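You operate a simulated robot arm through the tools that you are given. There is no shell and no other tool. Be economical: measure what you need, move in short steps, check, and stop when the job is done.

You run a simulated robot arm. Do the job below in one go: nothing can be reset, and whatever is moved stays where it is left.

## Task
Stand the teal stamp booklet under the magnifier's silver lens.
Fine: it is in the teal-knob drawer; shut that after, and swing the lens over the booklet once it stands. Leave the white eraser. Set down upright: teal stamp booklet.
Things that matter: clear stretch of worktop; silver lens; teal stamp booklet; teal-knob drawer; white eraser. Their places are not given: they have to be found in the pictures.

It is judged by the outcome, as a careful person would: the job done as asked, and still so three seconds after it is handed in. It fails if anything else is knocked over, pushed out of place, dropped, spilled or broken.

## Robot
A 6-joint arm with a two-finger parallel gripper, fixed in place. Base frame: the origin is at the foot of the arm, x ahead of it, y to its left, z up; the work surface is at about z = 770. Units: mm, rad, N and s.
With the tool pointing down near the work surface it reaches from about 240 to 640 mm from the base axis. Its first joint turns from -1.152 to 1.152 rad. Payload 2.7 kg.
Tool frame: the origin (TCP) lies between the finger pads and is the grasp point; the fingertips stand 23 mm ahead of it; z points along the fingers, y is the line along which they close. The gripper opens to 94 mm. The fingers are 38 mm wide and 10 mm thick; the gripper's body (54 by 96 mm) begins 39 mm behind the TCP.
Orientation is that of the tool frame in the base frame, as [roll, pitch, yaw] about the fixed x, y, z axes, in that order (R = Rz(yaw) Ry(pitch) Rx(roll)). With the fingers straight down and closing along the base's y, the tool's x points along the base's -x, its y along +y and its z along -z.

## Interface
- The arm moves only by the tool apply_moves. Its argument "plan" is a list of rows, each a list of 7 numbers: the shift along the base's x, y, z in mm, then the turn, a rotation vector about the base's x, y, z in rad, then the finger opening in mm, from 0 to 94. In form: [[dx, dy, dz, rx, ry, rz, jaw], ...]. A call has 1 to 12 rows; each row shifts and turns the commanded pose from where the row before left it. Rows are played at 5 a second. More than 50 mm and 0.15 rad between two rows, or a gripper value outside its range, and nothing of the call is played. A pose out of reach is approached as far as the arm can. The call stops where the force on the tool passes 40 N (or 10 N more than at its start, if that is more) or the arm is blocked; 0.2 s more then pass. Each finger travels about 45 mm/s and halts on what it meets, pressing with about 29 N; the grip force reading is that of the motor and also rises with nothing between the fingers. The clock runs only during rows and for 0.2 s after the last one: add rows that do not move to give the fingers time. The reply holds the time, the measured pose of the TCP, the force on the tool along the base axes, the opening and the grip force, in the units named above and with some noise, with the torque about the TCP (base axes, N m) and any sound that the robot's microphone picked up.
- Cameras (640 x 400 px; columns grow to the right, rows downward): "scene" is fixed at [68.5, -428.7, 1400.8]; the picture's right is [0.83, -0.56, 0.00], its down [-0.33, -0.49, -0.81] and it looks along [0.45, 0.67, -0.59] (base axes); focal length 308 px, centre (320, 200). "wrist" rides on the gripper at [86, 16, -75] in the tool frame; the picture's right is [-0.18, 0.98, 0.00], its down [-0.58, -0.11, -0.81] and it looks along [-0.79, -0.15, 0.59] (tool axes); focal length 243 px, centre (320, 200).
- grab_frame(camera): a new picture of that camera. It takes no simulated time.
- measure_at(camera, pixels): for up to 12 pixels [column, row] of the newest picture of that camera ("zoom" is the newest enlarged one), the place [x, y, z] in the base frame of the surface seen there, good to about 2 mm. It takes no simulated time.
- enlarge(camera, box): a new picture of the part [left, top, right, bottom] of that camera's present view, enlarged. It takes no simulated time.
- close_job(): hands the job in; it is judged then, once.

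Keep the steps short. Do not move on a guess: measure, check each grasp and each placing, and mend mistakes. In all there are 80 turns and 38 pictures (those below and enlarged ones count). Leave the gripper open and the arm clear of the work at the hand-in unless told otherwise, and finish with a single line.

The tools are called by a JSON object that holds its "api" and its "payload". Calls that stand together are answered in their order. apply_moves: Moves the arm, as the interface text tells. Its arguments: {"type":"object","properties":{"plan":{"type":"array","items":{"type":"array","items":{"type":"number"}}}},"required":["plan"]} The other tools are called the same way: grab_frame (camera) takes a picture; measure_at (camera, pixels) gives the place of the surface under pixels of a picture; enlarge (camera, box) takes an enlarged picture of a part of a camera's view; close_job () hands the job in.

At the start:

```text
clock: 0.0
ee_pos: [464.0, 80.6, 1105.5]
orientation: [3.141, 0.001, 3.141]
contact_force: [0.4, -0.1, 0.4]
ft_torque: [-0.02, -0.01, -0.02]
finger_gap: 93.8
finger_force: 0.1
```

scene: 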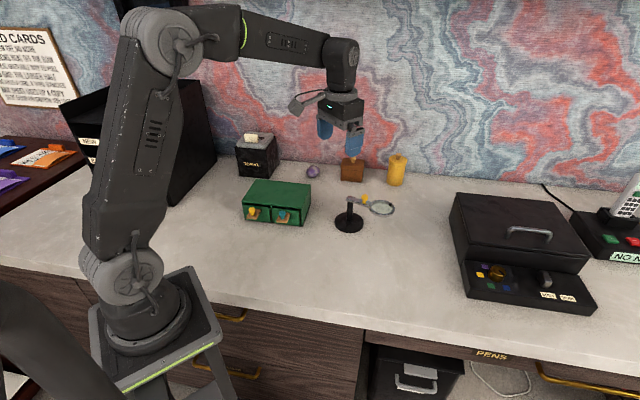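
wrist: 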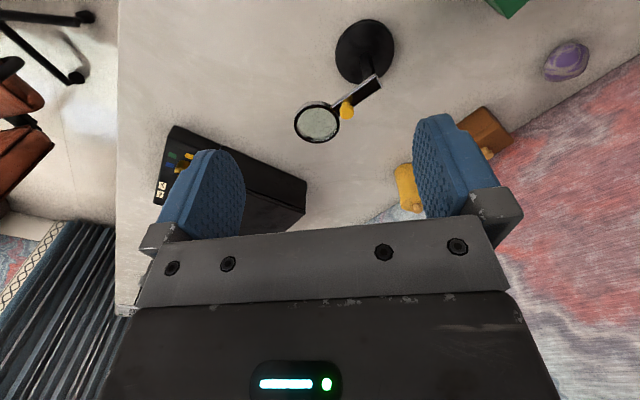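

I see a green two-drawer box around (277,202) with a yellow and a teal knob, and a magnifier at (350,210). I'll enlarge that area.

{"api": "enlarge", "payload": {"camera": "scene", "box": [225, 120, 425, 245]}}

```text
3.20 times, centred on (325, 182) of scene
```

zoom: 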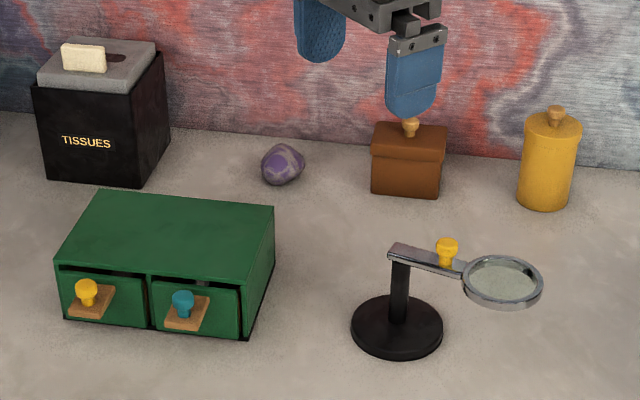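

The view is clear: teal knob at zoom (183,303), lens at (502,283), and the yellow lens-arm knob at (447,250). I'll measure the main points.

{"api": "measure_at", "payload": {"camera": "zoom", "pixels": [[183, 300], [183, 322], [87, 290], [98, 192], [272, 208], [62, 262], [248, 288], [243, 338], [150, 278], [66, 318], [225, 315], [212, 286]]}}

{"api": "measure_at", "payload": {"camera": "zoom", "pixels": [[447, 242], [395, 248], [397, 335], [398, 290], [502, 280], [540, 290], [465, 290], [352, 330], [442, 330], [398, 357], [280, 165], [430, 262]]}}

```text
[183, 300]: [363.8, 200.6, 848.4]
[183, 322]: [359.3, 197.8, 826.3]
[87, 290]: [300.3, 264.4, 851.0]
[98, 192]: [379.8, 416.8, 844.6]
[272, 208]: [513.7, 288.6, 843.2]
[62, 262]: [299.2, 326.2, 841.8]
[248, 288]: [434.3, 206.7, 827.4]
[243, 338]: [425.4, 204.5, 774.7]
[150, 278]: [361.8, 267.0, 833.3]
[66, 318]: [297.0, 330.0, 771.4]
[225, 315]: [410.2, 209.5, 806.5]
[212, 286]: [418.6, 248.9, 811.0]
```

```text
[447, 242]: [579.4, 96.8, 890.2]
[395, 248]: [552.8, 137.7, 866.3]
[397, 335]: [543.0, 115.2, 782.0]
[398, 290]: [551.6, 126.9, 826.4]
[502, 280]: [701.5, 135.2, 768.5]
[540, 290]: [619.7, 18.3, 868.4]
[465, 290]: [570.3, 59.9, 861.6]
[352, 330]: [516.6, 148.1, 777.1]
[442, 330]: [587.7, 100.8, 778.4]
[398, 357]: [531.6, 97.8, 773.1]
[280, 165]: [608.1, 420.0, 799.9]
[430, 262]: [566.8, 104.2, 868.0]
```

The box front runs along (0.72,-0.69), and the drawers open towards (-0.72,-0.69). The knob stands up from a small shelf. I'll look closer at it to get its size.

{"api": "enlarge", "payload": {"camera": "scene", "box": [236, 190, 316, 240]}}

```text
8.00 times, centred on (276, 215) of scene
```

zoom: 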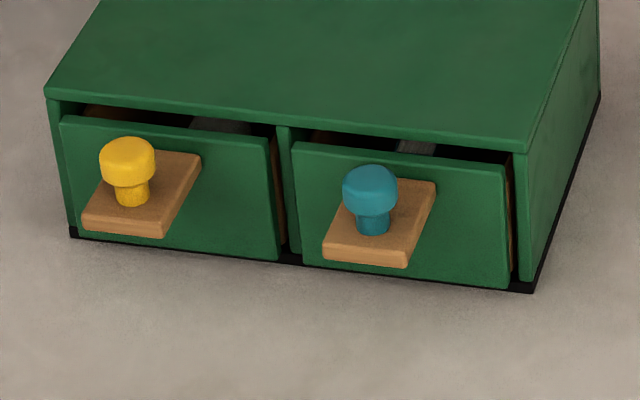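

{"api": "measure_at", "payload": {"camera": "zoom", "pixels": [[370, 172], [346, 188], [395, 188], [372, 200], [372, 228], [340, 245], [400, 250], [425, 188], [390, 235], [302, 150], [495, 170], [415, 147]]}}

```text
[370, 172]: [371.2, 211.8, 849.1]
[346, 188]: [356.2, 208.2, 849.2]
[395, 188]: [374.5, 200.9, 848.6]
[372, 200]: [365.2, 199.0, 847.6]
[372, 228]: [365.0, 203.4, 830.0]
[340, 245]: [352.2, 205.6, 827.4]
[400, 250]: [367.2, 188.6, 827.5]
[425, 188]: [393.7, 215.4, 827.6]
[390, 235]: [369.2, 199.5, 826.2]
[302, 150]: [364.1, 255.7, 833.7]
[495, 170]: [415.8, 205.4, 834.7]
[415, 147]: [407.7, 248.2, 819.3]
```

The knob centre is about (368,208) with its top near 850, and the shelf is at 827. I'll go above the knob, turned so the fingers close along the drawer front.

{"api": "apply_moves", "payload": {"plan": [[-16, 21.2, -25, 0, 0, 0.1275, 94], [-16, 21.2, -25, 0, 0, 0.1275, 94], [-16, 21.2, -25, 0, 0, 0.1275, 94], [-16, 21.2, -25, 0, 0, 0.1275, 94], [-16, 21.2, -25, 0, 0, 0.1275, 94], [-16, 21.2, -25, 0, 0, 0.1275, 60], [0, 0, 0, 0, 0, 0, 60], [0, 0, 0, 0, 0, 0, 60]]}}

{"api": "grab_frame", "payload": {"camera": "wrist"}}

```text
clock: 1.8
ee_pos: [367.5, 209.6, 957.1]
orientation: [3.142, 0.001, -2.373]
contact_force: [0.1, -0.2, -0.6]
ft_torque: [0.0, -0.04, -0.02]
finger_gap: 60.0
finger_force: 0.1
```

```text
33 pictures are left
```

wrist: 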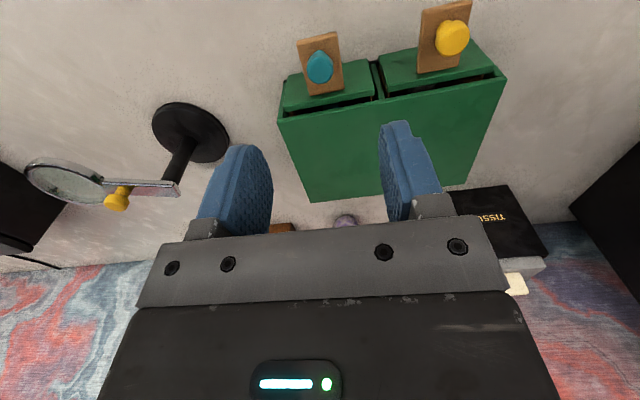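

The knob is visible at wrist (320,67). I'll check its place from this angle.

{"api": "measure_at", "payload": {"camera": "wrist", "pixels": [[310, 68], [331, 68], [320, 55], [320, 76], [285, 82], [375, 66], [200, 130], [118, 190], [60, 180], [170, 188]]}}

```text
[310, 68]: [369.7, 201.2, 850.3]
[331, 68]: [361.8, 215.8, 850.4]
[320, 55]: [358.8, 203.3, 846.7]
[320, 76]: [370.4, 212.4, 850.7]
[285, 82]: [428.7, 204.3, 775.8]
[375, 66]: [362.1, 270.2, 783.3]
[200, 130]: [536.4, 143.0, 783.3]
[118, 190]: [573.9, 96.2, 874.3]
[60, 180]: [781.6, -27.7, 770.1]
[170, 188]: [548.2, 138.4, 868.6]
```

The knob's centre is about (366,208). I'll lower over it in steps to TCP z 854.

{"api": "apply_moves", "payload": {"plan": [[-1, -1, -35, 0, 0, 0, 60], [0, 0, -35, 0, 0, 0, 60], [0, 0, -20, 0, 0, 0, 60], [0, 0, -12, 0, 0, 0, 60], [0, 0, 0, 0, 0, 0, 40], [0, 0, 0, 0, 0, 0, 10], [0, 0, 0, 0, 0, 0, 10], [0, 0, 0, 0, 0, 0, 10]]}}

{"api": "enlarge", "payload": {"camera": "scene", "box": [236, 180, 332, 240]}}

```text
clock: 3.6
ee_pos: [366.2, 208.9, 853.4]
orientation: [-3.142, -0.001, -2.376]
contact_force: [-2.5, 3.5, 0.3]
ft_torque: [0.0, -0.42, 0.01]
finger_gap: 19.7
finger_force: 28.5
```

```text
6.67 times, centred on (284, 210) of scene
```

zoom: 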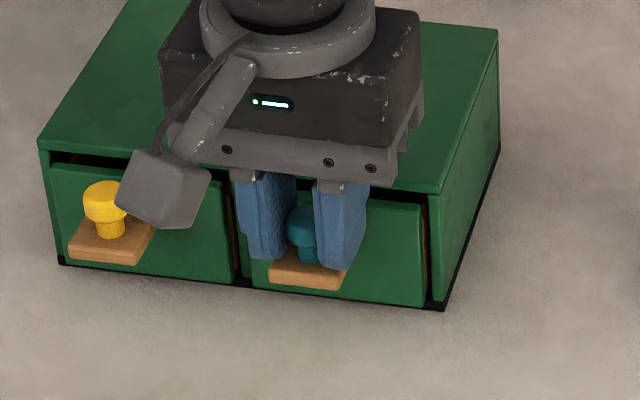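

It is gripped at 19.7 mm. I'll pull the drawer out 40 mm along (-0.71,-0.70).

{"api": "apply_moves", "payload": {"plan": [[-7.1, -7, 0, 0, 0, 0, 10], [-7.1, -7, 0, 0, 0, 0, 10], [-7.1, -7, 0, 0, 0, 0, 10], [-7.1, -7, 0, 0, 0, 0, 10]]}}

{"api": "enlarge", "payload": {"camera": "scene", "box": [236, 180, 332, 240]}}

```text
clock: 4.6
ee_pos: [339.0, 179.5, 854.9]
orientation: [3.14, -0.002, -2.373]
contact_force: [-1.1, 1.3, 0.4]
ft_torque: [-0.09, -0.35, 0.02]
finger_gap: 19.8
finger_force: 29.3
```

```text
6.67 times, centred on (284, 210) of scene
```

zoom: 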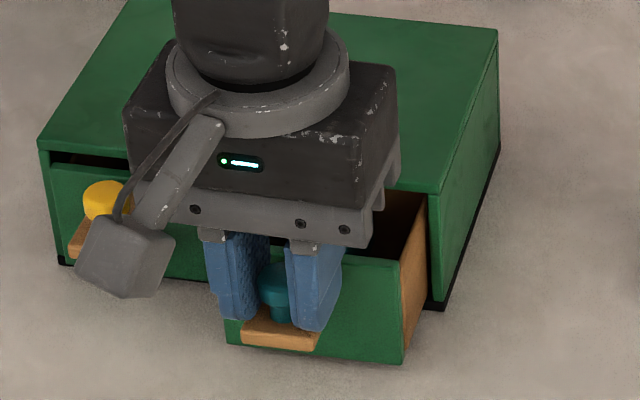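

The drawer slides and the box hasn't moved. I'll pull another 40 mm.

{"api": "apply_moves", "payload": {"plan": [[-7.1, -7, 0, 0, 0, 0, 10], [-7.1, -7, 0, 0, 0, 0, 10], [-7.1, -7, 0, 0, 0, 0, 10], [-7.1, -7, 0, 0, 0, 0, 10]]}}

{"api": "enlarge", "payload": {"camera": "scene", "box": [220, 180, 332, 250]}}

```text
clock: 5.6
ee_pos: [310.5, 151.9, 854.3]
orientation: [3.141, 0.001, -2.376]
contact_force: [6.9, -7.4, 4.7]
ft_torque: [-0.31, 0.48, -0.08]
finger_gap: 19.9
finger_force: 28.8
```

```text
5.71 times, centred on (276, 215) of scene
```

zoom: 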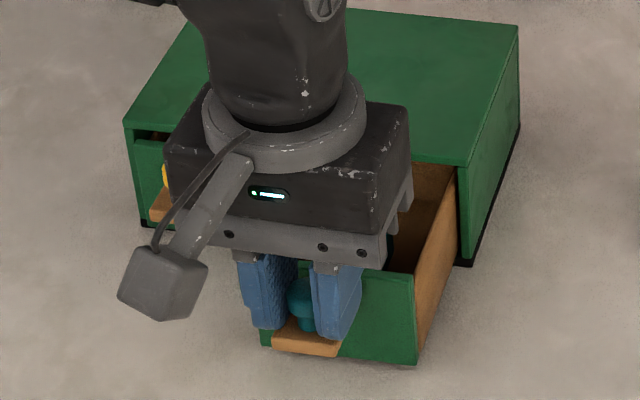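

It is about 80 mm out, with only a small side load. I'll release, rise and look inside.

{"api": "apply_moves", "payload": {"plan": [[0, 0, 0, 0, 0, 0, 50], [0, 0, 0, 0, 0, 0, 50], [0, 0, 0, 0, 0, 0, 50], [0, 0, 20, 0, 0, 0, 50], [0, 0, 40, 0, 0, 0, 50], [0, 0, 45, 0, 0, 0, 50], [0, 0, 45, 0, 0, 0, 50]]}}

{"api": "grab_frame", "payload": {"camera": "wrist"}}

{"api": "enlarge", "payload": {"camera": "scene", "box": [220, 180, 332, 250]}}

```text
clock: 7.2
ee_pos: [311.4, 151.9, 1003.3]
orientation: [3.141, -0.001, -2.375]
contact_force: [0.5, -0.2, -0.8]
ft_torque: [-0.01, 0.0, 0.01]
finger_gap: 49.9
finger_force: 0.1
```

```text
29 pictures are left
```

wrist: 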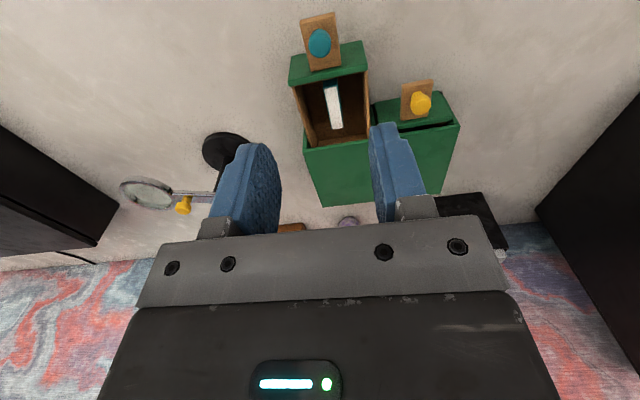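

```text
5.71 times, centred on (276, 215) of scene
```

zoom: 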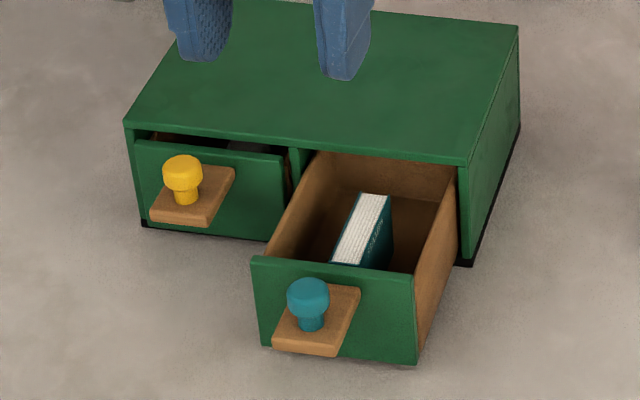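

The booklet stands on edge in the drawer, with its white page edges upward. I'll enlarge the wrist view and measure it.

{"api": "enlarge", "payload": {"camera": "wrist", "box": [275, 30, 387, 150]}}

{"api": "measure_at", "payload": {"camera": "wrist", "pixels": [[325, 84], [337, 84], [330, 127], [341, 127], [330, 100], [337, 115], [342, 100], [292, 85], [366, 72], [330, 70], [318, 115]]}}

```text
3.33 times, centred on (331, 90) of wrist
```

zoom: 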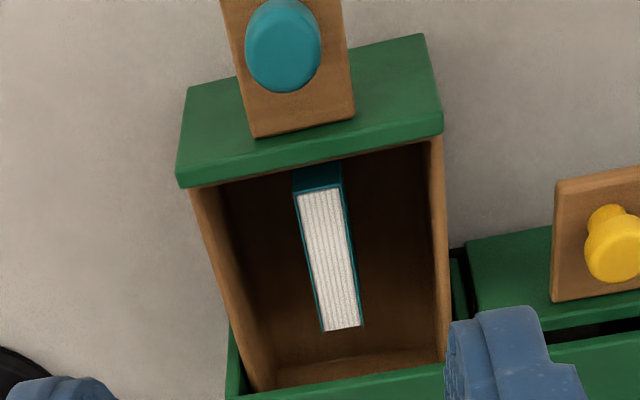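

```text
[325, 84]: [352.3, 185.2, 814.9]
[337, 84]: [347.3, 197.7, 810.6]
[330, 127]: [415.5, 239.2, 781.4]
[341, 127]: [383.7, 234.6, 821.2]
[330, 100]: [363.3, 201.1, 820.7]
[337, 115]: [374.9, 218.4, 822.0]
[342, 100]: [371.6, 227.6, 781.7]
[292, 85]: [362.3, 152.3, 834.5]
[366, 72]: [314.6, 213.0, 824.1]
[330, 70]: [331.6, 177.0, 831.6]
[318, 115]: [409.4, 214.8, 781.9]
```

{"api": "measure_at", "payload": {"camera": "zoom", "pixels": [[298, 200], [340, 193], [324, 326], [360, 322], [319, 220], [342, 310], [222, 215], [432, 180], [260, 380], [438, 350], [300, 172], [245, 260]]}}

```text
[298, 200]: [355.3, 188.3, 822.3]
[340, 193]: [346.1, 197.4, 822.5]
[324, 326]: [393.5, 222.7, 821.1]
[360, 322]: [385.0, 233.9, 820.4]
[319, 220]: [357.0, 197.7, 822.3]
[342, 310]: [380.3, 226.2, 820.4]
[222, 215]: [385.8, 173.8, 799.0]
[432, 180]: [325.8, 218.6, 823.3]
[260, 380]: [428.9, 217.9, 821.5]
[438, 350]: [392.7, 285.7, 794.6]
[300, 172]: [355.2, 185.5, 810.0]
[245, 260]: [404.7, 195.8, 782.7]
```

The booklet is about 52 long, 14 thick and 41 tall, standing along the drawer's length. I'll check its cover and text to know which way is up.

{"api": "enlarge", "payload": {"camera": "scene", "box": [268, 205, 308, 230]}}

```text
16.00 times, centred on (288, 218) of scene
```

zoom: 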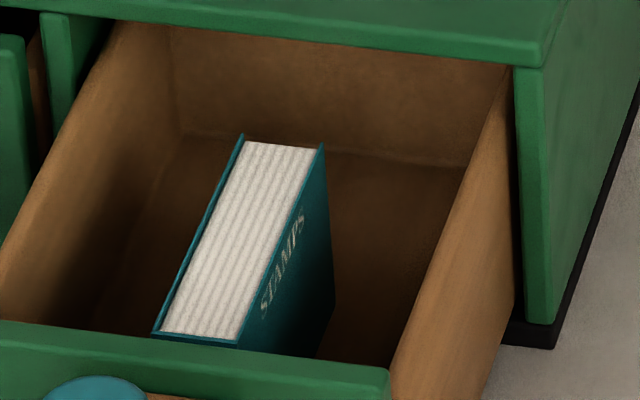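

"STAMPS" reads upright, so the booklet already stands the right way up and I'll keep that pose. Before gripping it, I'll measure the magnifier to plan the spot.

{"api": "enlarge", "payload": {"camera": "scene", "box": [325, 185, 405, 235]}}

```text
8.00 times, centred on (365, 210) of scene
```

zoom: 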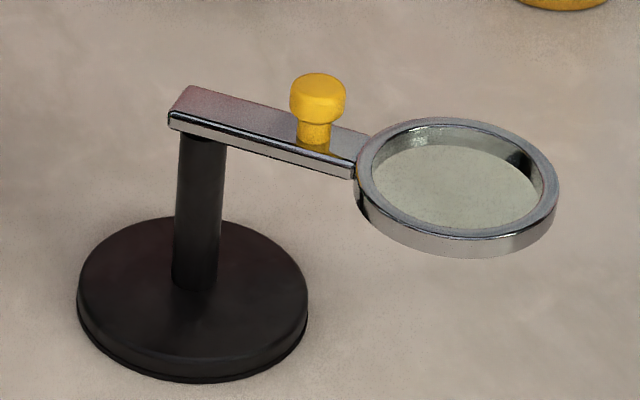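

{"api": "measure_at", "payload": {"camera": "zoom", "pixels": [[457, 121], [365, 180], [440, 232], [551, 195], [195, 95], [175, 118], [318, 85], [300, 100], [340, 100], [200, 220], [205, 275], [460, 180]]}}

{"api": "measure_at", "payload": {"camera": "zoom", "pixels": [[84, 300], [300, 300], [190, 355], [190, 222], [318, 120], [240, 118], [345, 165], [400, 235], [316, 135], [548, 220]]}}

```text
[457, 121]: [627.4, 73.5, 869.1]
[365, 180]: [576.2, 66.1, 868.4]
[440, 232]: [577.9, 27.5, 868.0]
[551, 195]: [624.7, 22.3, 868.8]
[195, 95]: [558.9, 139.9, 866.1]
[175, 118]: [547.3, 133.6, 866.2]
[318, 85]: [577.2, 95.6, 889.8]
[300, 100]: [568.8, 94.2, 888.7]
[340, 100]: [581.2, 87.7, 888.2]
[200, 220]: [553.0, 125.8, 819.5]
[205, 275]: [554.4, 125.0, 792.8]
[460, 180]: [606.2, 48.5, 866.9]
```

```text
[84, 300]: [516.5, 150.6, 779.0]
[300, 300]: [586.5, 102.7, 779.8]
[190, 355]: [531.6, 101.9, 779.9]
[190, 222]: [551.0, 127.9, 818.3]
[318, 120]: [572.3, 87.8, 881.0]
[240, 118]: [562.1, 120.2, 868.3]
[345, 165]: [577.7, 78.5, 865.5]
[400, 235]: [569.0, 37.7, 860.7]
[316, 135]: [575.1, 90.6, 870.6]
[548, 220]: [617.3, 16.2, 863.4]
```

The pole axis is about (556,131). The lens centre is (602,47), at radius 95 and angle -61°, with its underside near 860. I'll place the booklet at -120°, about (508,48), and swing the lens there afterwards. First I go over the booklet and part of the way down, with the jaw at 38.

{"api": "apply_moves", "payload": {"plan": [[28, 28, 0, 0, 0, 0, 38], [28.6, 28.1, 0, 0, 0, 0, 38], [0, 0, -45, 0, 0, 0, 38], [0, 0, -45, 0, 0, 0, 38], [0, 0, -35, 0, 0, 0, 38], [0, 0, 0, 0, 0, 0, 38]]}}

{"api": "enlarge", "payload": {"camera": "scene", "box": [236, 170, 332, 240]}}

{"api": "grab_frame", "payload": {"camera": "wrist"}}

```text
clock: 8.6
ee_pos: [366.8, 208.1, 878.6]
orientation: [3.141, 0.001, -2.377]
contact_force: [0.2, -0.5, 1.0]
ft_torque: [-0.02, -0.04, 0.01]
finger_gap: 37.7
finger_force: 0.1
```

```text
5.71 times, centred on (284, 205) of scene
```

zoom: 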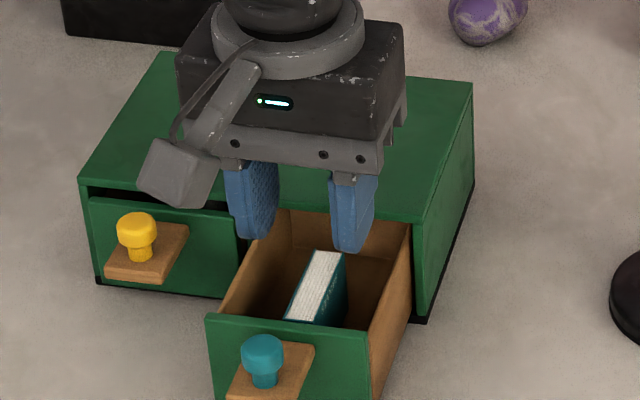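

```text
23 pictures are left
```

wrist: 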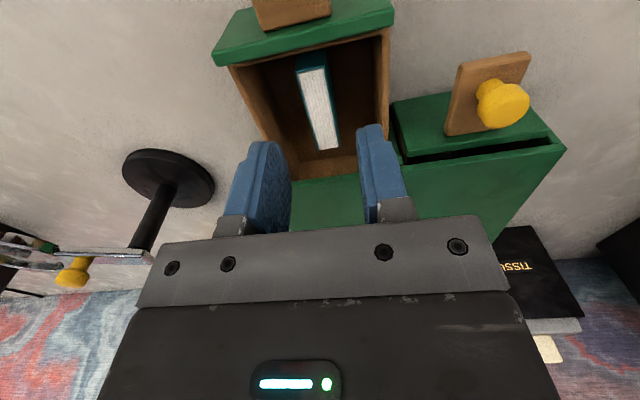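

I'll re-measure the booklet and drawer walls from this closer view.

{"api": "measure_at", "payload": {"camera": "wrist", "pixels": [[300, 76], [325, 72], [317, 145], [338, 145], [236, 72], [386, 60], [267, 130], [385, 92], [320, 110], [290, 182], [300, 65]]}}

```text
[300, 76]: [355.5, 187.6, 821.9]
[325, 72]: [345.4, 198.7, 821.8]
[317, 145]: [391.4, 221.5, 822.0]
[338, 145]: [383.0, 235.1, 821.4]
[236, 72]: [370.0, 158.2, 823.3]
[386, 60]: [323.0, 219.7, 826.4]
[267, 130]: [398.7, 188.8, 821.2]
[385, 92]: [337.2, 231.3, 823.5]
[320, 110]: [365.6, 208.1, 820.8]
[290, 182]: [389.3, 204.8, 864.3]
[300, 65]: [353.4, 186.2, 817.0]
```

The booklet centre is (369,211) and the fingers clear the walls by about 8 mm. I'll lower to z 816 and close.

{"api": "apply_moves", "payload": {"plan": [[0, 0, -20, 0, 0, 0, 38], [0, 0, -15, 0, 0, 0, 38], [0, 0, -15, 0, 0, 0, 38], [0, 0, -12, 0, 0, 0, 38], [0, 0, 0, 0, 0, 0, 38], [0, 0, 0, 0, 0, 0, 20], [0, 0, 0, 0, 0, 0, 5], [0, 0, 0, 0, 0, 0, 5], [0, 0, 0, 0, 0, 0, 5]]}}

```text
clock: 10.6
ee_pos: [367.0, 208.3, 816.7]
orientation: [3.141, 0.0, -2.375]
contact_force: [-0.4, 0.4, -0.5]
ft_torque: [-0.01, 0.01, -0.01]
finger_gap: 14.9
finger_force: 28.9
```

It is gripped at 14.9 mm with no side load. I'll lift straight up in steps to about z 980.

{"api": "apply_moves", "payload": {"plan": [[0, 0, 15, 0, 0, 0, 5], [0, 0, 25, 0, 0, 0, 5], [0, 0, 40, 0, 0, 0, 5], [0, 0, 40, 0, 0, 0, 5], [0, 0, 40, 0, 0, 0, 5]]}}

{"api": "enlarge", "payload": {"camera": "scene", "box": [226, 120, 362, 240]}}

```text
clock: 11.8
ee_pos: [365.4, 209.4, 976.3]
orientation: [-3.141, -0.001, -2.377]
contact_force: [0.0, -0.1, -0.3]
ft_torque: [-0.04, -0.01, 0.0]
finger_gap: 14.9
finger_force: 29.0
```

```text
3.33 times, centred on (294, 180) of scene
```

zoom: 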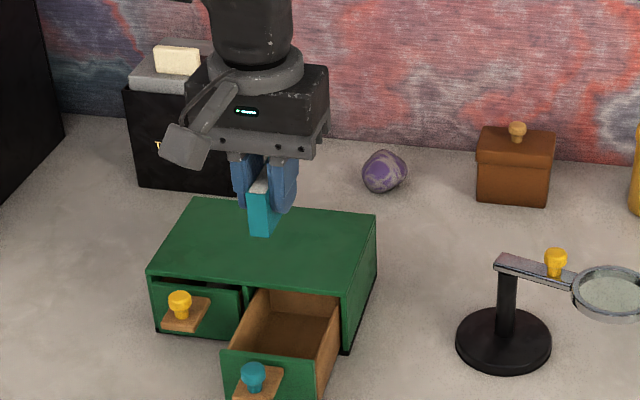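

It is held firmly and hangs straight, and nothing else was disturbed. I'll carry it over to above (508,48).

{"api": "apply_moves", "payload": {"plan": [[28.1, -32.7, 0, 0, 0, 0, 5], [28.1, -32.7, 0, 0, 0, 0, 5], [28.1, -32.7, 0, 0, 0, 0, 5], [28.1, -32.7, 0, 0, 0, 0, 5], [28.2, -32.6, 0, 0, 0, 0, 5], [0, 0, -40, 0, 0, 0, 5], [0, 0, -30, 0, 0, 0, 5], [0, 0, -30, 0, 0, 0, 5], [0, 0, 0, 0, 0, 0, 5]]}}

{"api": "enlarge", "payload": {"camera": "scene", "box": [290, 140, 418, 250]}}

```text
clock: 13.8
ee_pos: [508.6, 45.5, 876.5]
orientation: [-3.141, -0.001, -2.376]
contact_force: [-0.1, -1.1, -0.4]
ft_torque: [0.02, 0.0, -0.01]
finger_gap: 14.8
finger_force: 29.1
```

```text
3.64 times, centred on (354, 195) of scene
```

zoom: 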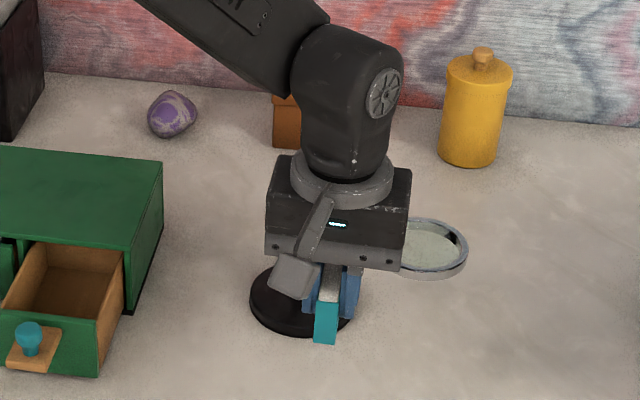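

Clear of the lens and base. I'll go down towards the worktop, with small steps at the end, watching the force.

{"api": "apply_moves", "payload": {"plan": [[-0.5, 0.5, -25, 0, 0, 0, 5], [0, 0, -20, 0, 0, 0, 5], [0, 0, -14, 0, 0, 0, 5], [0, 0, -5, 0, 0, 0, 5], [0, 0, -2, 0, 0, 0, 5], [0, 0, 0, 0, 0, 0, 5]]}}

```text
clock: 15.2
ee_pos: [506.6, 45.6, 810.7]
orientation: [3.141, -0.001, -2.374]
contact_force: [0.6, 0.3, 0.6]
ft_torque: [-0.01, 0.01, 0.0]
finger_gap: 14.8
finger_force: 28.6
```

Not touching yet, so I'll take 1.5 mm steps.

{"api": "apply_moves", "payload": {"plan": [[0, 0, -1.5, 0, 0, 0, 5], [0, 0, -1.5, 0, 0, 0, 5], [0, 0, -1, 0, 0, 0, 5], [0, 0, 0, 0, 0, 0, 5]]}}

{"api": "enlarge", "payload": {"camera": "scene", "box": [320, 190, 400, 250]}}

```text
clock: 16.2
ee_pos: [506.9, 44.7, 806.3]
orientation: [-3.141, 0.001, -2.376]
contact_force: [-0.3, 0.4, -0.2]
ft_torque: [-0.01, 0.0, 0.06]
finger_gap: 15.0
finger_force: 29.1
```

```text
6.67 times, centred on (360, 220) of scene
```

zoom: 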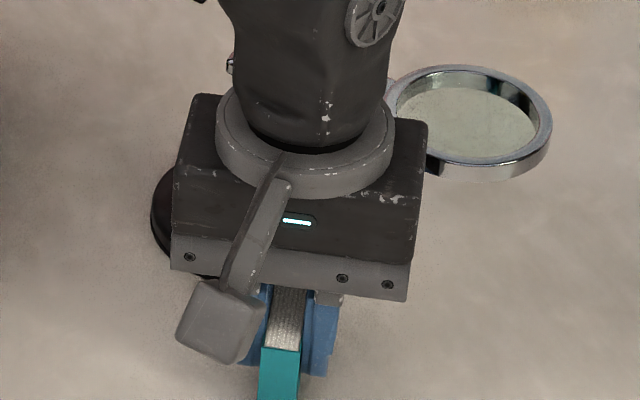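

{"api": "apply_moves", "payload": {"plan": [[0, 0, -0.8, 0, 0, 0, 5], [0, 0, -0.8, 0, 0, 0, 5], [0, 0, 0, 0, 0, 0, 5]]}}

{"api": "measure_at", "payload": {"camera": "zoom", "pixels": [[270, 390], [288, 335], [280, 355], [240, 395], [320, 395]]}}

```text
clock: 17.0
ee_pos: [507.8, 43.7, 805.7]
orientation: [-3.141, 0.0, -2.376]
contact_force: [1.3, 0.6, -0.3]
ft_torque: [0.01, 0.0, -0.01]
finger_gap: 14.9
finger_force: 28.7
```

```text
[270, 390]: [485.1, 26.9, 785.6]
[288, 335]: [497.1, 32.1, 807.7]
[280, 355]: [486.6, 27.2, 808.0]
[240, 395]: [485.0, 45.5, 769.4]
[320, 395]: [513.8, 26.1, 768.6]
```

The worktop there is at about 769 and contact should be close. I'll continue in fine steps.

{"api": "apply_moves", "payload": {"plan": [[-0.5, 0.5, -0.8, 0, 0, 0, 5], [0, 0, -0.8, 0, 0, 0, 5], [0, 0, 0, 0, 0, 0, 5]]}}

{"api": "enlarge", "payload": {"camera": "scene", "box": [335, 225, 375, 250]}}

```text
clock: 17.8
ee_pos: [506.6, 46.0, 805.5]
orientation: [-3.14, 0.001, -2.375]
contact_force: [-2.6, -1.8, 12.1]
ft_torque: [-0.09, 0.1, -0.03]
finger_gap: 15.1
finger_force: 29.0
```

```text
16.00 times, centred on (355, 238) of scene
```

zoom: 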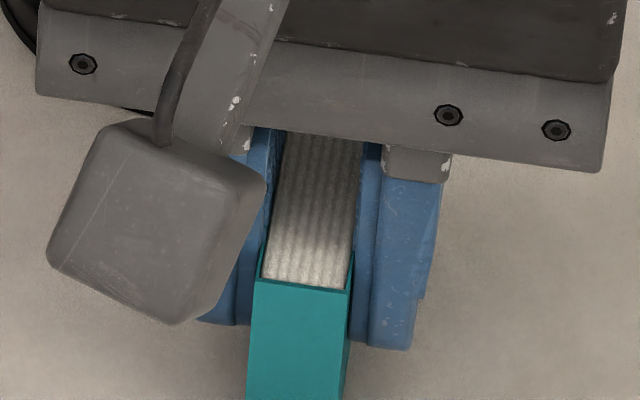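

Contact: 12 N upward, so the booklet is on the worktop. I'll ease up 0.6 mm, open slowly and rise straight.

{"api": "apply_moves", "payload": {"plan": [[0, 0, 0.7, 0, 0, 0, 12], [0, 0, 0, 0, 0, 0, 18], [0, 0, 0, 0, 0, 0, 28], [0, 0, 0, 0, 0, 0, 38], [0, 0, 0, 0, 0, 0, 38], [0, 0, 15, 0, 0, 0, 38], [0, 0, 25, 0, 0, 0, 38], [0, 0, 40, 0, 0, 0, 38], [0, 0, 45, 0, 0, 0, 38], [0, 0, 45, 0, 0, 0, 38]]}}

{"api": "enlarge", "payload": {"camera": "scene", "box": [310, 175, 420, 250]}}

{"api": "grab_frame", "payload": {"camera": "wrist"}}

```text
clock: 20.0
ee_pos: [507.6, 44.5, 974.6]
orientation: [3.141, -0.001, -2.375]
contact_force: [0.0, -0.2, 0.3]
ft_torque: [0.02, 0.05, 0.04]
finger_gap: 37.9
finger_force: 0.1
```

```text
5.33 times, centred on (365, 212) of scene
```

zoom: 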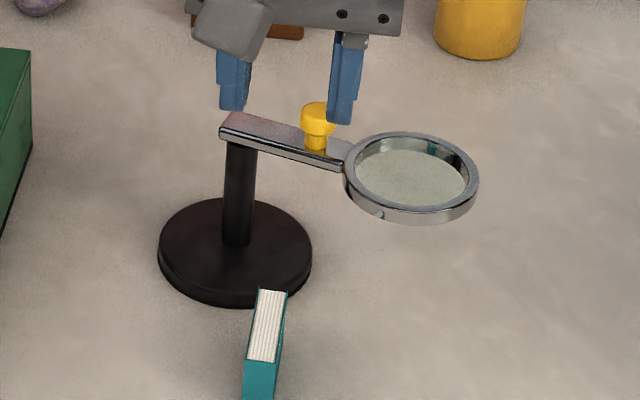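

```text
17 pictures are left
```

wrist: 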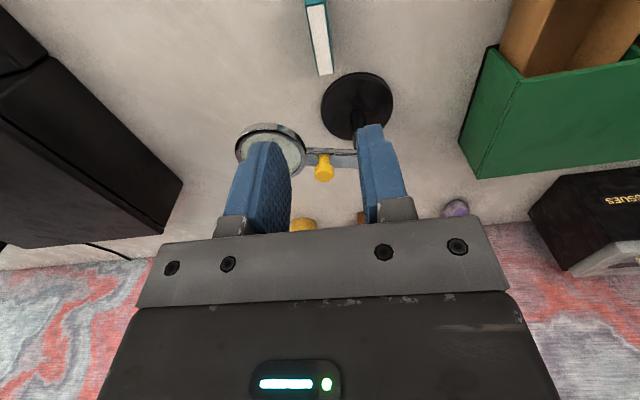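

The booklet stands on its own. I'll measure its final place and re-check the knob.

{"api": "measure_at", "payload": {"camera": "zoom", "pixels": [[248, 357], [277, 360], [260, 292], [285, 292], [265, 330], [318, 108], [305, 120], [330, 120], [318, 140], [440, 160]]}}

{"api": "measure_at", "payload": {"camera": "wrist", "pixels": [[318, 160], [332, 160], [325, 156], [325, 168], [318, 74], [331, 72], [308, 8], [345, 160]]}}

```text
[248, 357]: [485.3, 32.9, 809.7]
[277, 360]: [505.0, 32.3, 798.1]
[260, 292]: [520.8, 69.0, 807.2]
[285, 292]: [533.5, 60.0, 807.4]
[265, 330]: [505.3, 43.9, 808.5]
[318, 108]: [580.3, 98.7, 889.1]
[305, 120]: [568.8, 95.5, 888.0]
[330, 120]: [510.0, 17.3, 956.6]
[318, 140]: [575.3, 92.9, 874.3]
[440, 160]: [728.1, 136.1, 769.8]
```

```text
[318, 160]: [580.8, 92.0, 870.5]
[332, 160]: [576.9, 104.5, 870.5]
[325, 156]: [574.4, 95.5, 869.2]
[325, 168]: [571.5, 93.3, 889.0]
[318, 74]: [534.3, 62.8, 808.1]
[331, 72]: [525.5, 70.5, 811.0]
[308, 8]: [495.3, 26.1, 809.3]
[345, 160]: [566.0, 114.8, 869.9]
```

The booklet's centre is (509,47), which is -119° at radius 96 from the pole, so the lens must swing -58°. I'll go above the knob at (576.5,93.5) with the fingers closing along the lens arm.

{"api": "apply_moves", "payload": {"plan": [[34.5, 24.5, 0, 0, 0, -0.1325, 50], [34.4, 24.5, 0, 0, 0, -0.1325, 50], [0, 0, -25, 0, 0, 0, 50], [0, 0, -15, 0, 0, 0, 50], [0, 0, 0, 0, 0, 0, 50]]}}

{"api": "enlarge", "payload": {"camera": "scene", "box": [310, 150, 420, 250]}}

```text
clock: 21.2
ee_pos: [575.4, 95.3, 934.8]
orientation: [3.141, 0.0, -2.642]
contact_force: [-0.5, -0.8, 0.5]
ft_torque: [0.02, 0.01, -0.02]
finger_gap: 49.9
finger_force: 0.1
```

```text
4.00 times, centred on (365, 200) of scene
```

zoom: 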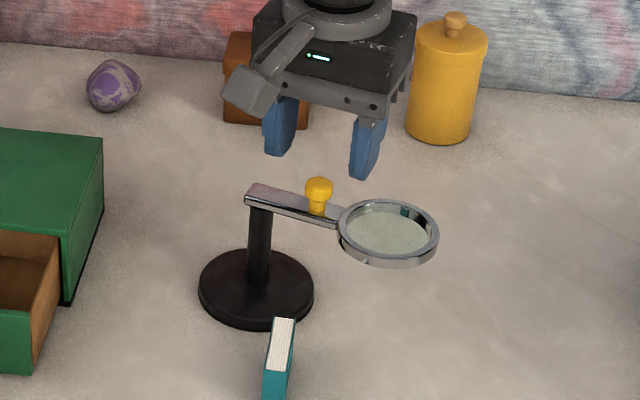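

Lined up over the knob. I'll lower so the tips stay about 3–4 mm above the arm, then close.

{"api": "apply_moves", "payload": {"plan": [[0.5, -1, -15, 0, 0, 0, 46], [0, 0, -14, 0, 0, 0, 46], [0, 0, -9, 0, 0, 0, 46], [0, 0, 0, 0, 0, 0, 30], [0, 0, 0, 0, 0, 0, 10], [0, 0, 0, 0, 0, 0, 10], [0, 0, 0, 0, 0, 0, 10]]}}

{"api": "enlarge", "payload": {"camera": "scene", "box": [320, 165, 410, 250]}}

```text
clock: 22.8
ee_pos: [573.8, 94.7, 895.9]
orientation: [3.139, 0.0, -2.641]
contact_force: [-2.0, 4.5, 0.6]
ft_torque: [0.36, 0.19, 0.04]
finger_gap: 19.0
finger_force: 28.7
```

```text
4.71 times, centred on (365, 208) of scene
```

zoom: 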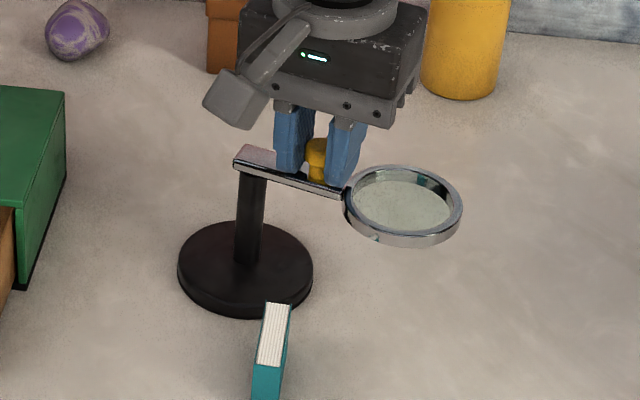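

The knob is gripped at 19.0 mm. I'll start the swing about the pole with two arc steps and read the force.

{"api": "apply_moves", "payload": {"plan": [[-4.82, -2.24, 0, 0, 0, -0.1265, 10], [-5.06, -1.6, 0, 0, 0, -0.1265, 10], [0, 0, 0, 0, 0, 0, 10]]}}

{"api": "enlarge", "payload": {"camera": "scene", "box": [320, 165, 410, 250]}}

```text
clock: 23.6
ee_pos: [565.4, 90.1, 896.4]
orientation: [-3.14, 0.0, -2.895]
contact_force: [-0.8, -0.4, 0.2]
ft_torque: [0.2, 0.02, -0.01]
finger_gap: 19.0
finger_force: 28.4
```

```text
4.71 times, centred on (365, 208) of scene
```

zoom: 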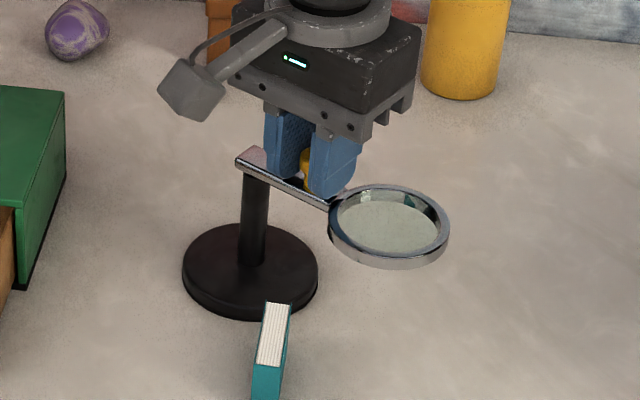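

The lens swings with little force. The base looks to be maybe 1 px to the right of before, so I'll measure it before going on.

{"api": "measure_at", "payload": {"camera": "zoom", "pixels": [[185, 270], [314, 272], [250, 316], [253, 255], [253, 215], [240, 160], [252, 150], [335, 225], [445, 225], [385, 188], [385, 258]]}}

```text
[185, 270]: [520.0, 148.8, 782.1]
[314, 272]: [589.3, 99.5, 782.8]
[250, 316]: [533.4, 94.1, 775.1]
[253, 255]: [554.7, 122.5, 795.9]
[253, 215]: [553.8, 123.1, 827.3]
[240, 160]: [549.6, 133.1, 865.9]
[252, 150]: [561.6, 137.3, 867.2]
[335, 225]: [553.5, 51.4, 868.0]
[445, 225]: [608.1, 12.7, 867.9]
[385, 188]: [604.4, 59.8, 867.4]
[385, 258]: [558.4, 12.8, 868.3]
```

The base slid about 3 mm outwards because my arc radius was slightly too large. I'll push it back along the arm by about 2.5 mm and check.

{"api": "apply_moves", "payload": {"plan": [[-0.4, 1.3, 0, 0, 0, 0, 10], [-0.4, 1.3, 0, 0, 0, 0, 10], [0, 0, 0, 0, 0, 0, 10]]}}

{"api": "enlarge", "payload": {"camera": "scene", "box": [320, 165, 410, 250]}}

```text
clock: 24.4
ee_pos: [565.7, 93.5, 896.5]
orientation: [3.141, 0.0, -2.895]
contact_force: [-1.0, 1.5, -0.1]
ft_torque: [0.09, -0.02, 0.03]
finger_gap: 18.6
finger_force: 28.6
```

```text
4.71 times, centred on (365, 208) of scene
```

zoom: 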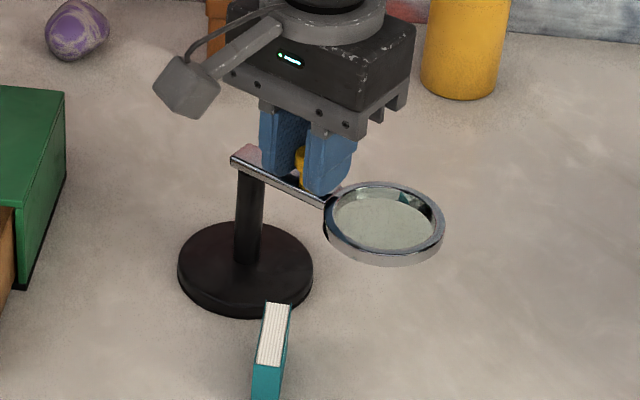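

The base is back where it was. I'll continue with a smaller radius of 39.5, three arc steps, then check again.

{"api": "apply_moves", "payload": {"plan": [[-4.88, -0.89, 0, 0, 0, -0.1257, 10], [-4.96, -0.28, 0, 0, 0, -0.1257, 10], [-4.94, 0.35, 0, 0, 0, -0.1257, 10], [0, 0, 0, 0, 0, 0, 10]]}}

{"api": "enlarge", "payload": {"camera": "scene", "box": [320, 165, 410, 250]}}

```text
clock: 25.4
ee_pos: [550.8, 91.9, 896.1]
orientation: [3.141, 0.001, 3.011]
contact_force: [1.0, 0.7, -0.3]
ft_torque: [-0.1, 0.01, -0.06]
finger_gap: 18.6
finger_force: 28.6
```

```text
4.71 times, centred on (365, 208) of scene
```

zoom: 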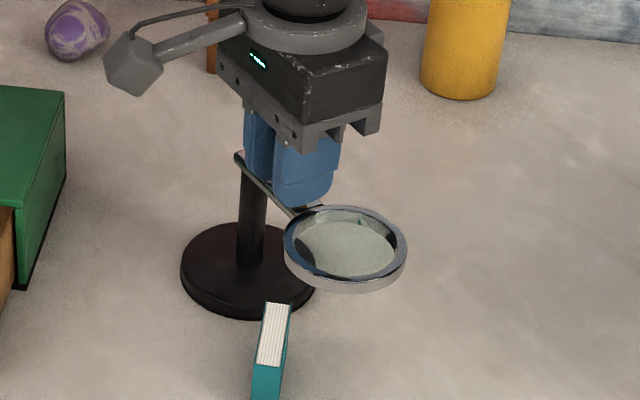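

The base has drifted only about 1 mm. I'll finish the arc with a slight inward correction.

{"api": "apply_moves", "payload": {"plan": [[-4.97, 1.86, 0, 0, 0, -0.1257, 10], [-4.71, 1.97, 0, 0, 0, -0.1257, 10], [-4.47, 2.44, 0, 0, 0, -0.1257, 10], [0, 0, 0, 0, 0, 0, 10]]}}

{"api": "enlarge", "payload": {"camera": "scene", "box": [320, 165, 410, 250]}}

```text
clock: 26.4
ee_pos: [535.1, 97.7, 896.1]
orientation: [-3.141, -0.001, 2.633]
contact_force: [-0.3, -0.7, 3.9]
ft_torque: [-0.31, 0.03, -0.02]
finger_gap: 18.7
finger_force: 29.0
```

```text
4.71 times, centred on (365, 208) of scene
```

zoom: 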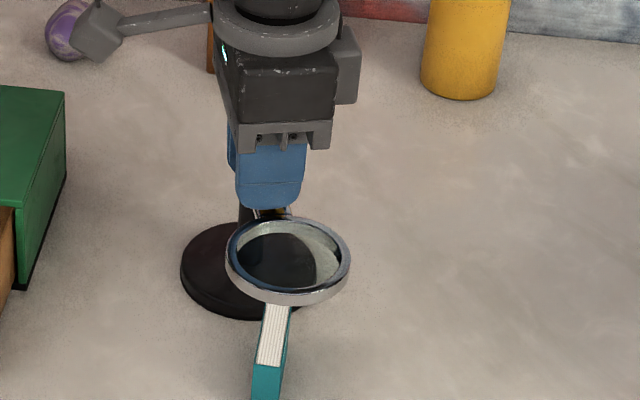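

Now I'll measure the lens centre against the booklet at (509,47).

{"api": "measure_at", "payload": {"camera": "zoom", "pixels": [[231, 245], [346, 252], [290, 219], [285, 290], [240, 275], [330, 230], [185, 270], [270, 330], [258, 360], [283, 365]]}}

```text
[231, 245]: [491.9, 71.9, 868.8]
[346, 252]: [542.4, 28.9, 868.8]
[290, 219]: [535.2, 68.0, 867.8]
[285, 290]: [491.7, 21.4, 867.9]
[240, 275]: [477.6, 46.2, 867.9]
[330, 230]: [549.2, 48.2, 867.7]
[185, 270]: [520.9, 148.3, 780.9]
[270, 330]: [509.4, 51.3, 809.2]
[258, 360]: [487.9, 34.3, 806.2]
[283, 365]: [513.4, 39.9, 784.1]
```

The lens centre is (514.5,47.5), so another 3° puts it over the booklet. I'll nudge it, release and rise.

{"api": "apply_moves", "payload": {"plan": [[-1.9, 1.0, 0, 0, 0, -0.055, 10], [0, 0, 0, 0, 0, 0, 10], [0, 0, 0, 0, 0, 0, 19], [0, 0, 0, 0, 0, 0, 28], [0, 0, 0, 0, 0, 0, 40], [0, 0, 0, 0, 0, 0, 40], [0, 0, 15, 0, 0, 0, 40], [0, 0, 40, 0, 0, 0, 40], [0, 0, 45, 0, 0, 0, 40]]}}

{"api": "enlarge", "payload": {"camera": "scene", "box": [320, 165, 410, 250]}}

```text
clock: 28.4
ee_pos: [533.2, 97.7, 997.4]
orientation: [3.141, 0.0, 2.58]
contact_force: [1.1, 0.2, -0.3]
ft_torque: [0.0, 0.05, 0.02]
finger_gap: 40.0
finger_force: 0.0
```

```text
4.71 times, centred on (365, 208) of scene
```

zoom: 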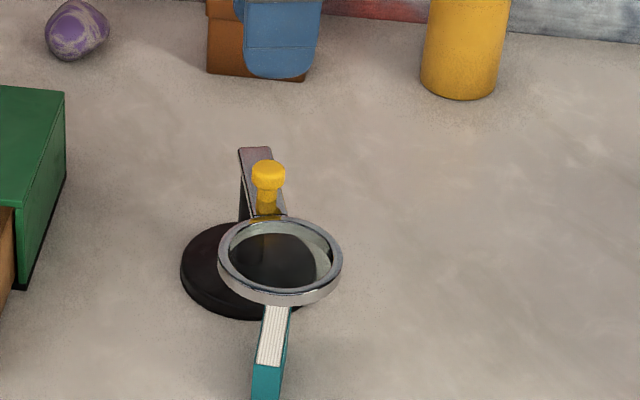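

{"api": "measure_at", "payload": {"camera": "zoom", "pixels": [[222, 248], [338, 255], [282, 219], [277, 290], [232, 275], [325, 232], [185, 270], [245, 316], [258, 362], [268, 345]]}}

```text
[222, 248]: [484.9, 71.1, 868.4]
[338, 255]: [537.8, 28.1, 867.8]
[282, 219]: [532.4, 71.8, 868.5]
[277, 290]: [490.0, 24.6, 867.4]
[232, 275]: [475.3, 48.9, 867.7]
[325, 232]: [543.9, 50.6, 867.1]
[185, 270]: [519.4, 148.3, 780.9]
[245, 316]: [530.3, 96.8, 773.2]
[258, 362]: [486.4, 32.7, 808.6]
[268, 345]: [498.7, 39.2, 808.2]
```

The lens centre is (511,49) over the booklet's (509,47), which is good. Now I go back to the teal drawer knob, near (310.5,152), with the earlier tool heading.

{"api": "apply_moves", "payload": {"plan": [[-24.7, 6, 0, 0, 0, 0.1474, 50], [-24.7, 6, 0, 0, 0, 0.1474, 50], [-24.7, 6, 0, 0, 0, 0.1474, 50], [-24.7, 6, 0, 0, 0, 0.1474, 50], [-24.7, 6, 0, 0, 0, 0.1474, 50], [-24.7, 6, 0, 0, 0, 0.1474, 50], [-24.7, 6, 0, 0, 0, 0.1474, 50], [-24.7, 6, 0, 0, 0, 0.1474, 50], [-24.9, 6.2, 0, 0, 0, 0.1474, 50], [0, 0, -40, 0, 0, 0, 50], [0, 0, 0, 0, 0, 0, 50]]}}

{"api": "enlarge", "payload": {"camera": "scene", "box": [220, 150, 348, 250]}}

```text
clock: 30.8
ee_pos: [311.3, 153.5, 955.9]
orientation: [-3.14, 0.0, -2.374]
contact_force: [-0.1, 0.0, -0.3]
ft_torque: [0.01, 0.02, 0.02]
finger_gap: 49.9
finger_force: 0.0
```

```text
4.00 times, centred on (284, 200) of scene
```

zoom: 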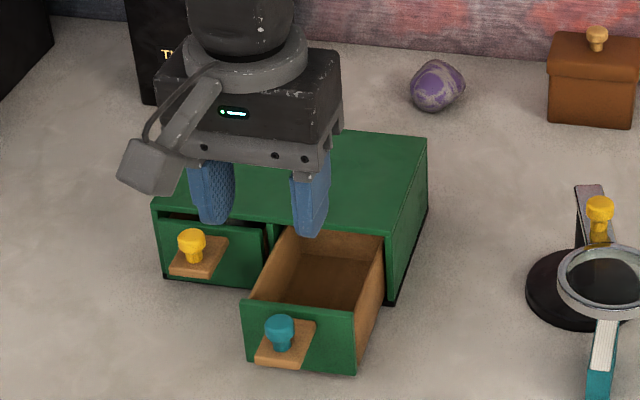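

{"api": "measure_at", "payload": {"camera": "zoom", "pixels": [[279, 318], [267, 326], [291, 326], [280, 333], [250, 306], [350, 316]]}}

```text
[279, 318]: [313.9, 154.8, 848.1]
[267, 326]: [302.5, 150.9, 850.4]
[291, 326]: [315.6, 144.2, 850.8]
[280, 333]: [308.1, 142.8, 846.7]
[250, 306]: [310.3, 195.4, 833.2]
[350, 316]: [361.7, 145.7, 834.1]
```

The knob centre is about (310,150), under the gripper. I'll lower to 854 and grip it.

{"api": "apply_moves", "payload": {"plan": [[-0.8, -2, -35, 0, 0, 0, 50], [0, 0, -35, 0, 0, 0, 50], [0, 0, -20, 0, 0, 0, 50], [0, 0, -11.5, 0, 0, 0, 50], [0, 0, 0, 0, 0, 0, 30], [0, 0, 0, 0, 0, 0, 10], [0, 0, 0, 0, 0, 0, 10], [0, 0, 0, 0, 0, 0, 10]]}}

```text
clock: 32.6
ee_pos: [310.8, 150.5, 854.9]
orientation: [-3.141, -0.001, -2.374]
contact_force: [-2.3, 2.8, 0.9]
ft_torque: [-0.06, -0.3, 0.1]
finger_gap: 19.7
finger_force: 28.7
```

Gripped at 19.7 mm. I'll push the drawer in 72 mm along (0.71,0.70).

{"api": "apply_moves", "payload": {"plan": [[7.1, 7, 0, 0, 0, 0, 10], [7.1, 7, 0, 0, 0, 0, 10], [7.1, 7, 0, 0, 0, 0, 10], [7.1, 7, 0, 0, 0, 0, 10], [7.1, 7, 0, 0, 0, 0, 10], [7.1, 7, 0, 0, 0, 0, 10], [7.1, 7, 0, 0, 0, 0, 10], [1.5, 1.5, 0, 0, 0, 0, 10], [0, 0, 0, 0, 0, 0, 10]]}}

```text
clock: 34.6
ee_pos: [362.6, 202.4, 855.7]
orientation: [-3.141, 0.0, -2.375]
contact_force: [-2.6, 2.7, -0.5]
ft_torque: [-0.14, -0.16, -0.01]
finger_gap: 19.5
finger_force: 29.0
```

About 7 mm is left. I'll push in small steps and watch for the stop.

{"api": "apply_moves", "payload": {"plan": [[1.4, 1.4, 0, 0, 0, 0, 10], [1.4, 1.4, 0, 0, 0, 0, 10], [1, 1, 0, 0, 0, 0, 10], [0, 0, 0, 0, 0, 0, 10]]}}

```text
clock: 35.6
ee_pos: [366.8, 203.6, 855.1]
orientation: [3.14, -0.001, -2.375]
contact_force: [-0.3, 0.2, 0.6]
ft_torque: [-0.17, -0.22, 0.01]
finger_gap: 19.4
finger_force: 29.1
```

{"api": "apply_moves", "payload": {"plan": [[0.7, 0.7, 0, 0, 0, 0, 10], [0.7, 0.7, 0, 0, 0, 0, 10], [0, 0, 0, 0, 0, 0, 10]]}}

{"api": "enlarge", "payload": {"camera": "scene", "box": [236, 190, 316, 240]}}

```text
clock: 36.4
ee_pos: [367.1, 206.5, 854.8]
orientation: [3.14, -0.003, -2.375]
contact_force: [2.6, -1.3, -0.2]
ft_torque: [-0.46, 0.01, -0.04]
finger_gap: 19.6
finger_force: 29.2
```

```text
8.00 times, centred on (276, 215) of scene
```

zoom: 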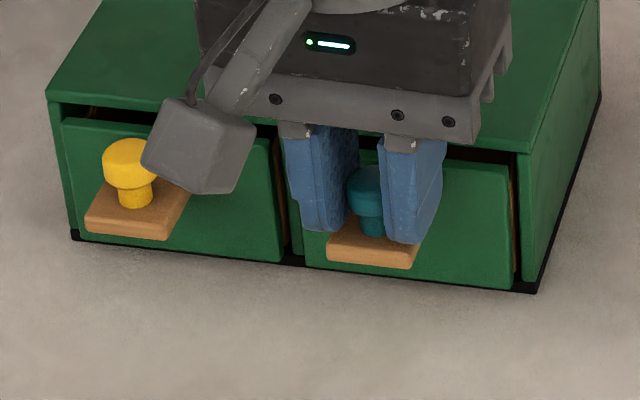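

The drawer looks the same as at the start. I'll check the stop with 1 mm more pushing.

{"api": "apply_moves", "payload": {"plan": [[0.7, 0.7, 0, 0, 0, 0, 10], [0, 0, 0, 0, 0, 0, 10]]}}

```text
clock: 37.0
ee_pos: [368.1, 207.0, 855.0]
orientation: [3.142, -0.003, -2.376]
contact_force: [-3.4, -8.8, 0.2]
ft_torque: [-0.39, -0.08, -0.02]
finger_gap: 19.7
finger_force: 28.5
```

An 8.6 N push-back shows the stop is reached, so the drawer is shut. I'll release, rise and clear the area.

{"api": "apply_moves", "payload": {"plan": [[0, 0, 0, 0, 0, 0, 20], [0, 0, 0, 0, 0, 0, 50], [0, 0, 0, 0, 0, 0, 50], [0, 0, 0, 0, 0, 0, 50], [0, 0, 20, 0, 0, 0, 50], [0, 0, 45, 0, 0, 0, 60], [0, 0, 50, 0, 0, 0, 90], [0, 0, 50, 0, 0, 0, 90], [0, 0, 50, 0, 0, 0, 90], [-20, 0, 20, 0, 0, 0, 90], [0, 0, 0, 0, 0, 0, 90]]}}

{"api": "enlarge", "payload": {"camera": "scene", "box": [225, 120, 425, 245]}}

{"api": "enlarge", "payload": {"camera": "scene", "box": [236, 190, 316, 240]}}

```text
clock: 39.4
ee_pos: [349.1, 207.7, 1089.7]
orientation: [-3.14, 0.0, -2.377]
contact_force: [0.3, 1.0, 0.3]
ft_torque: [0.01, -0.02, 0.01]
finger_gap: 90.2
finger_force: 0.1
```

```text
3.20 times, centred on (325, 182) of scene
```

zoom: 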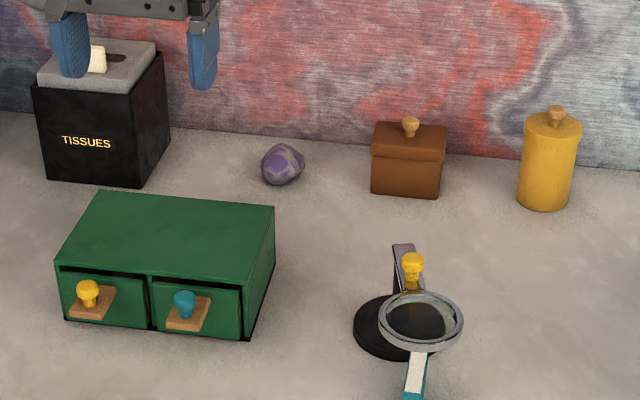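

```text
8.00 times, centred on (276, 215) of scene
```

zoom: 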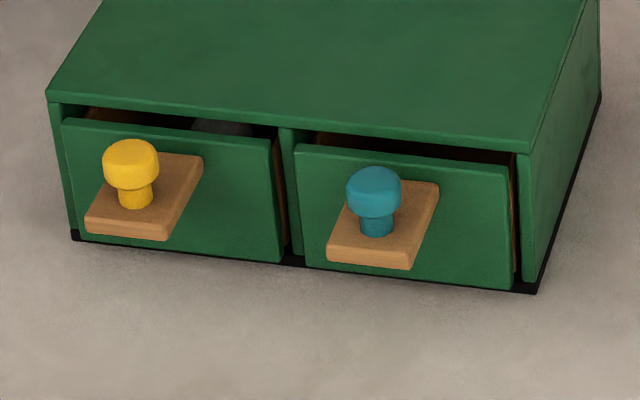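

The drawer is shut, the booklet stands with the lens over it, and the eraser and other items are in place. The arm is clear with the gripper open, so I'll hand in.

{"api": "close_job", "payload": {}}

```text
The job is handed in.
```

The teal stamp booklet stands upright under the silver lens and the teal-knob drawer is shut; the white eraser was not touched, though the drawer box and magnifier base each ended about 1 mm from where they began.
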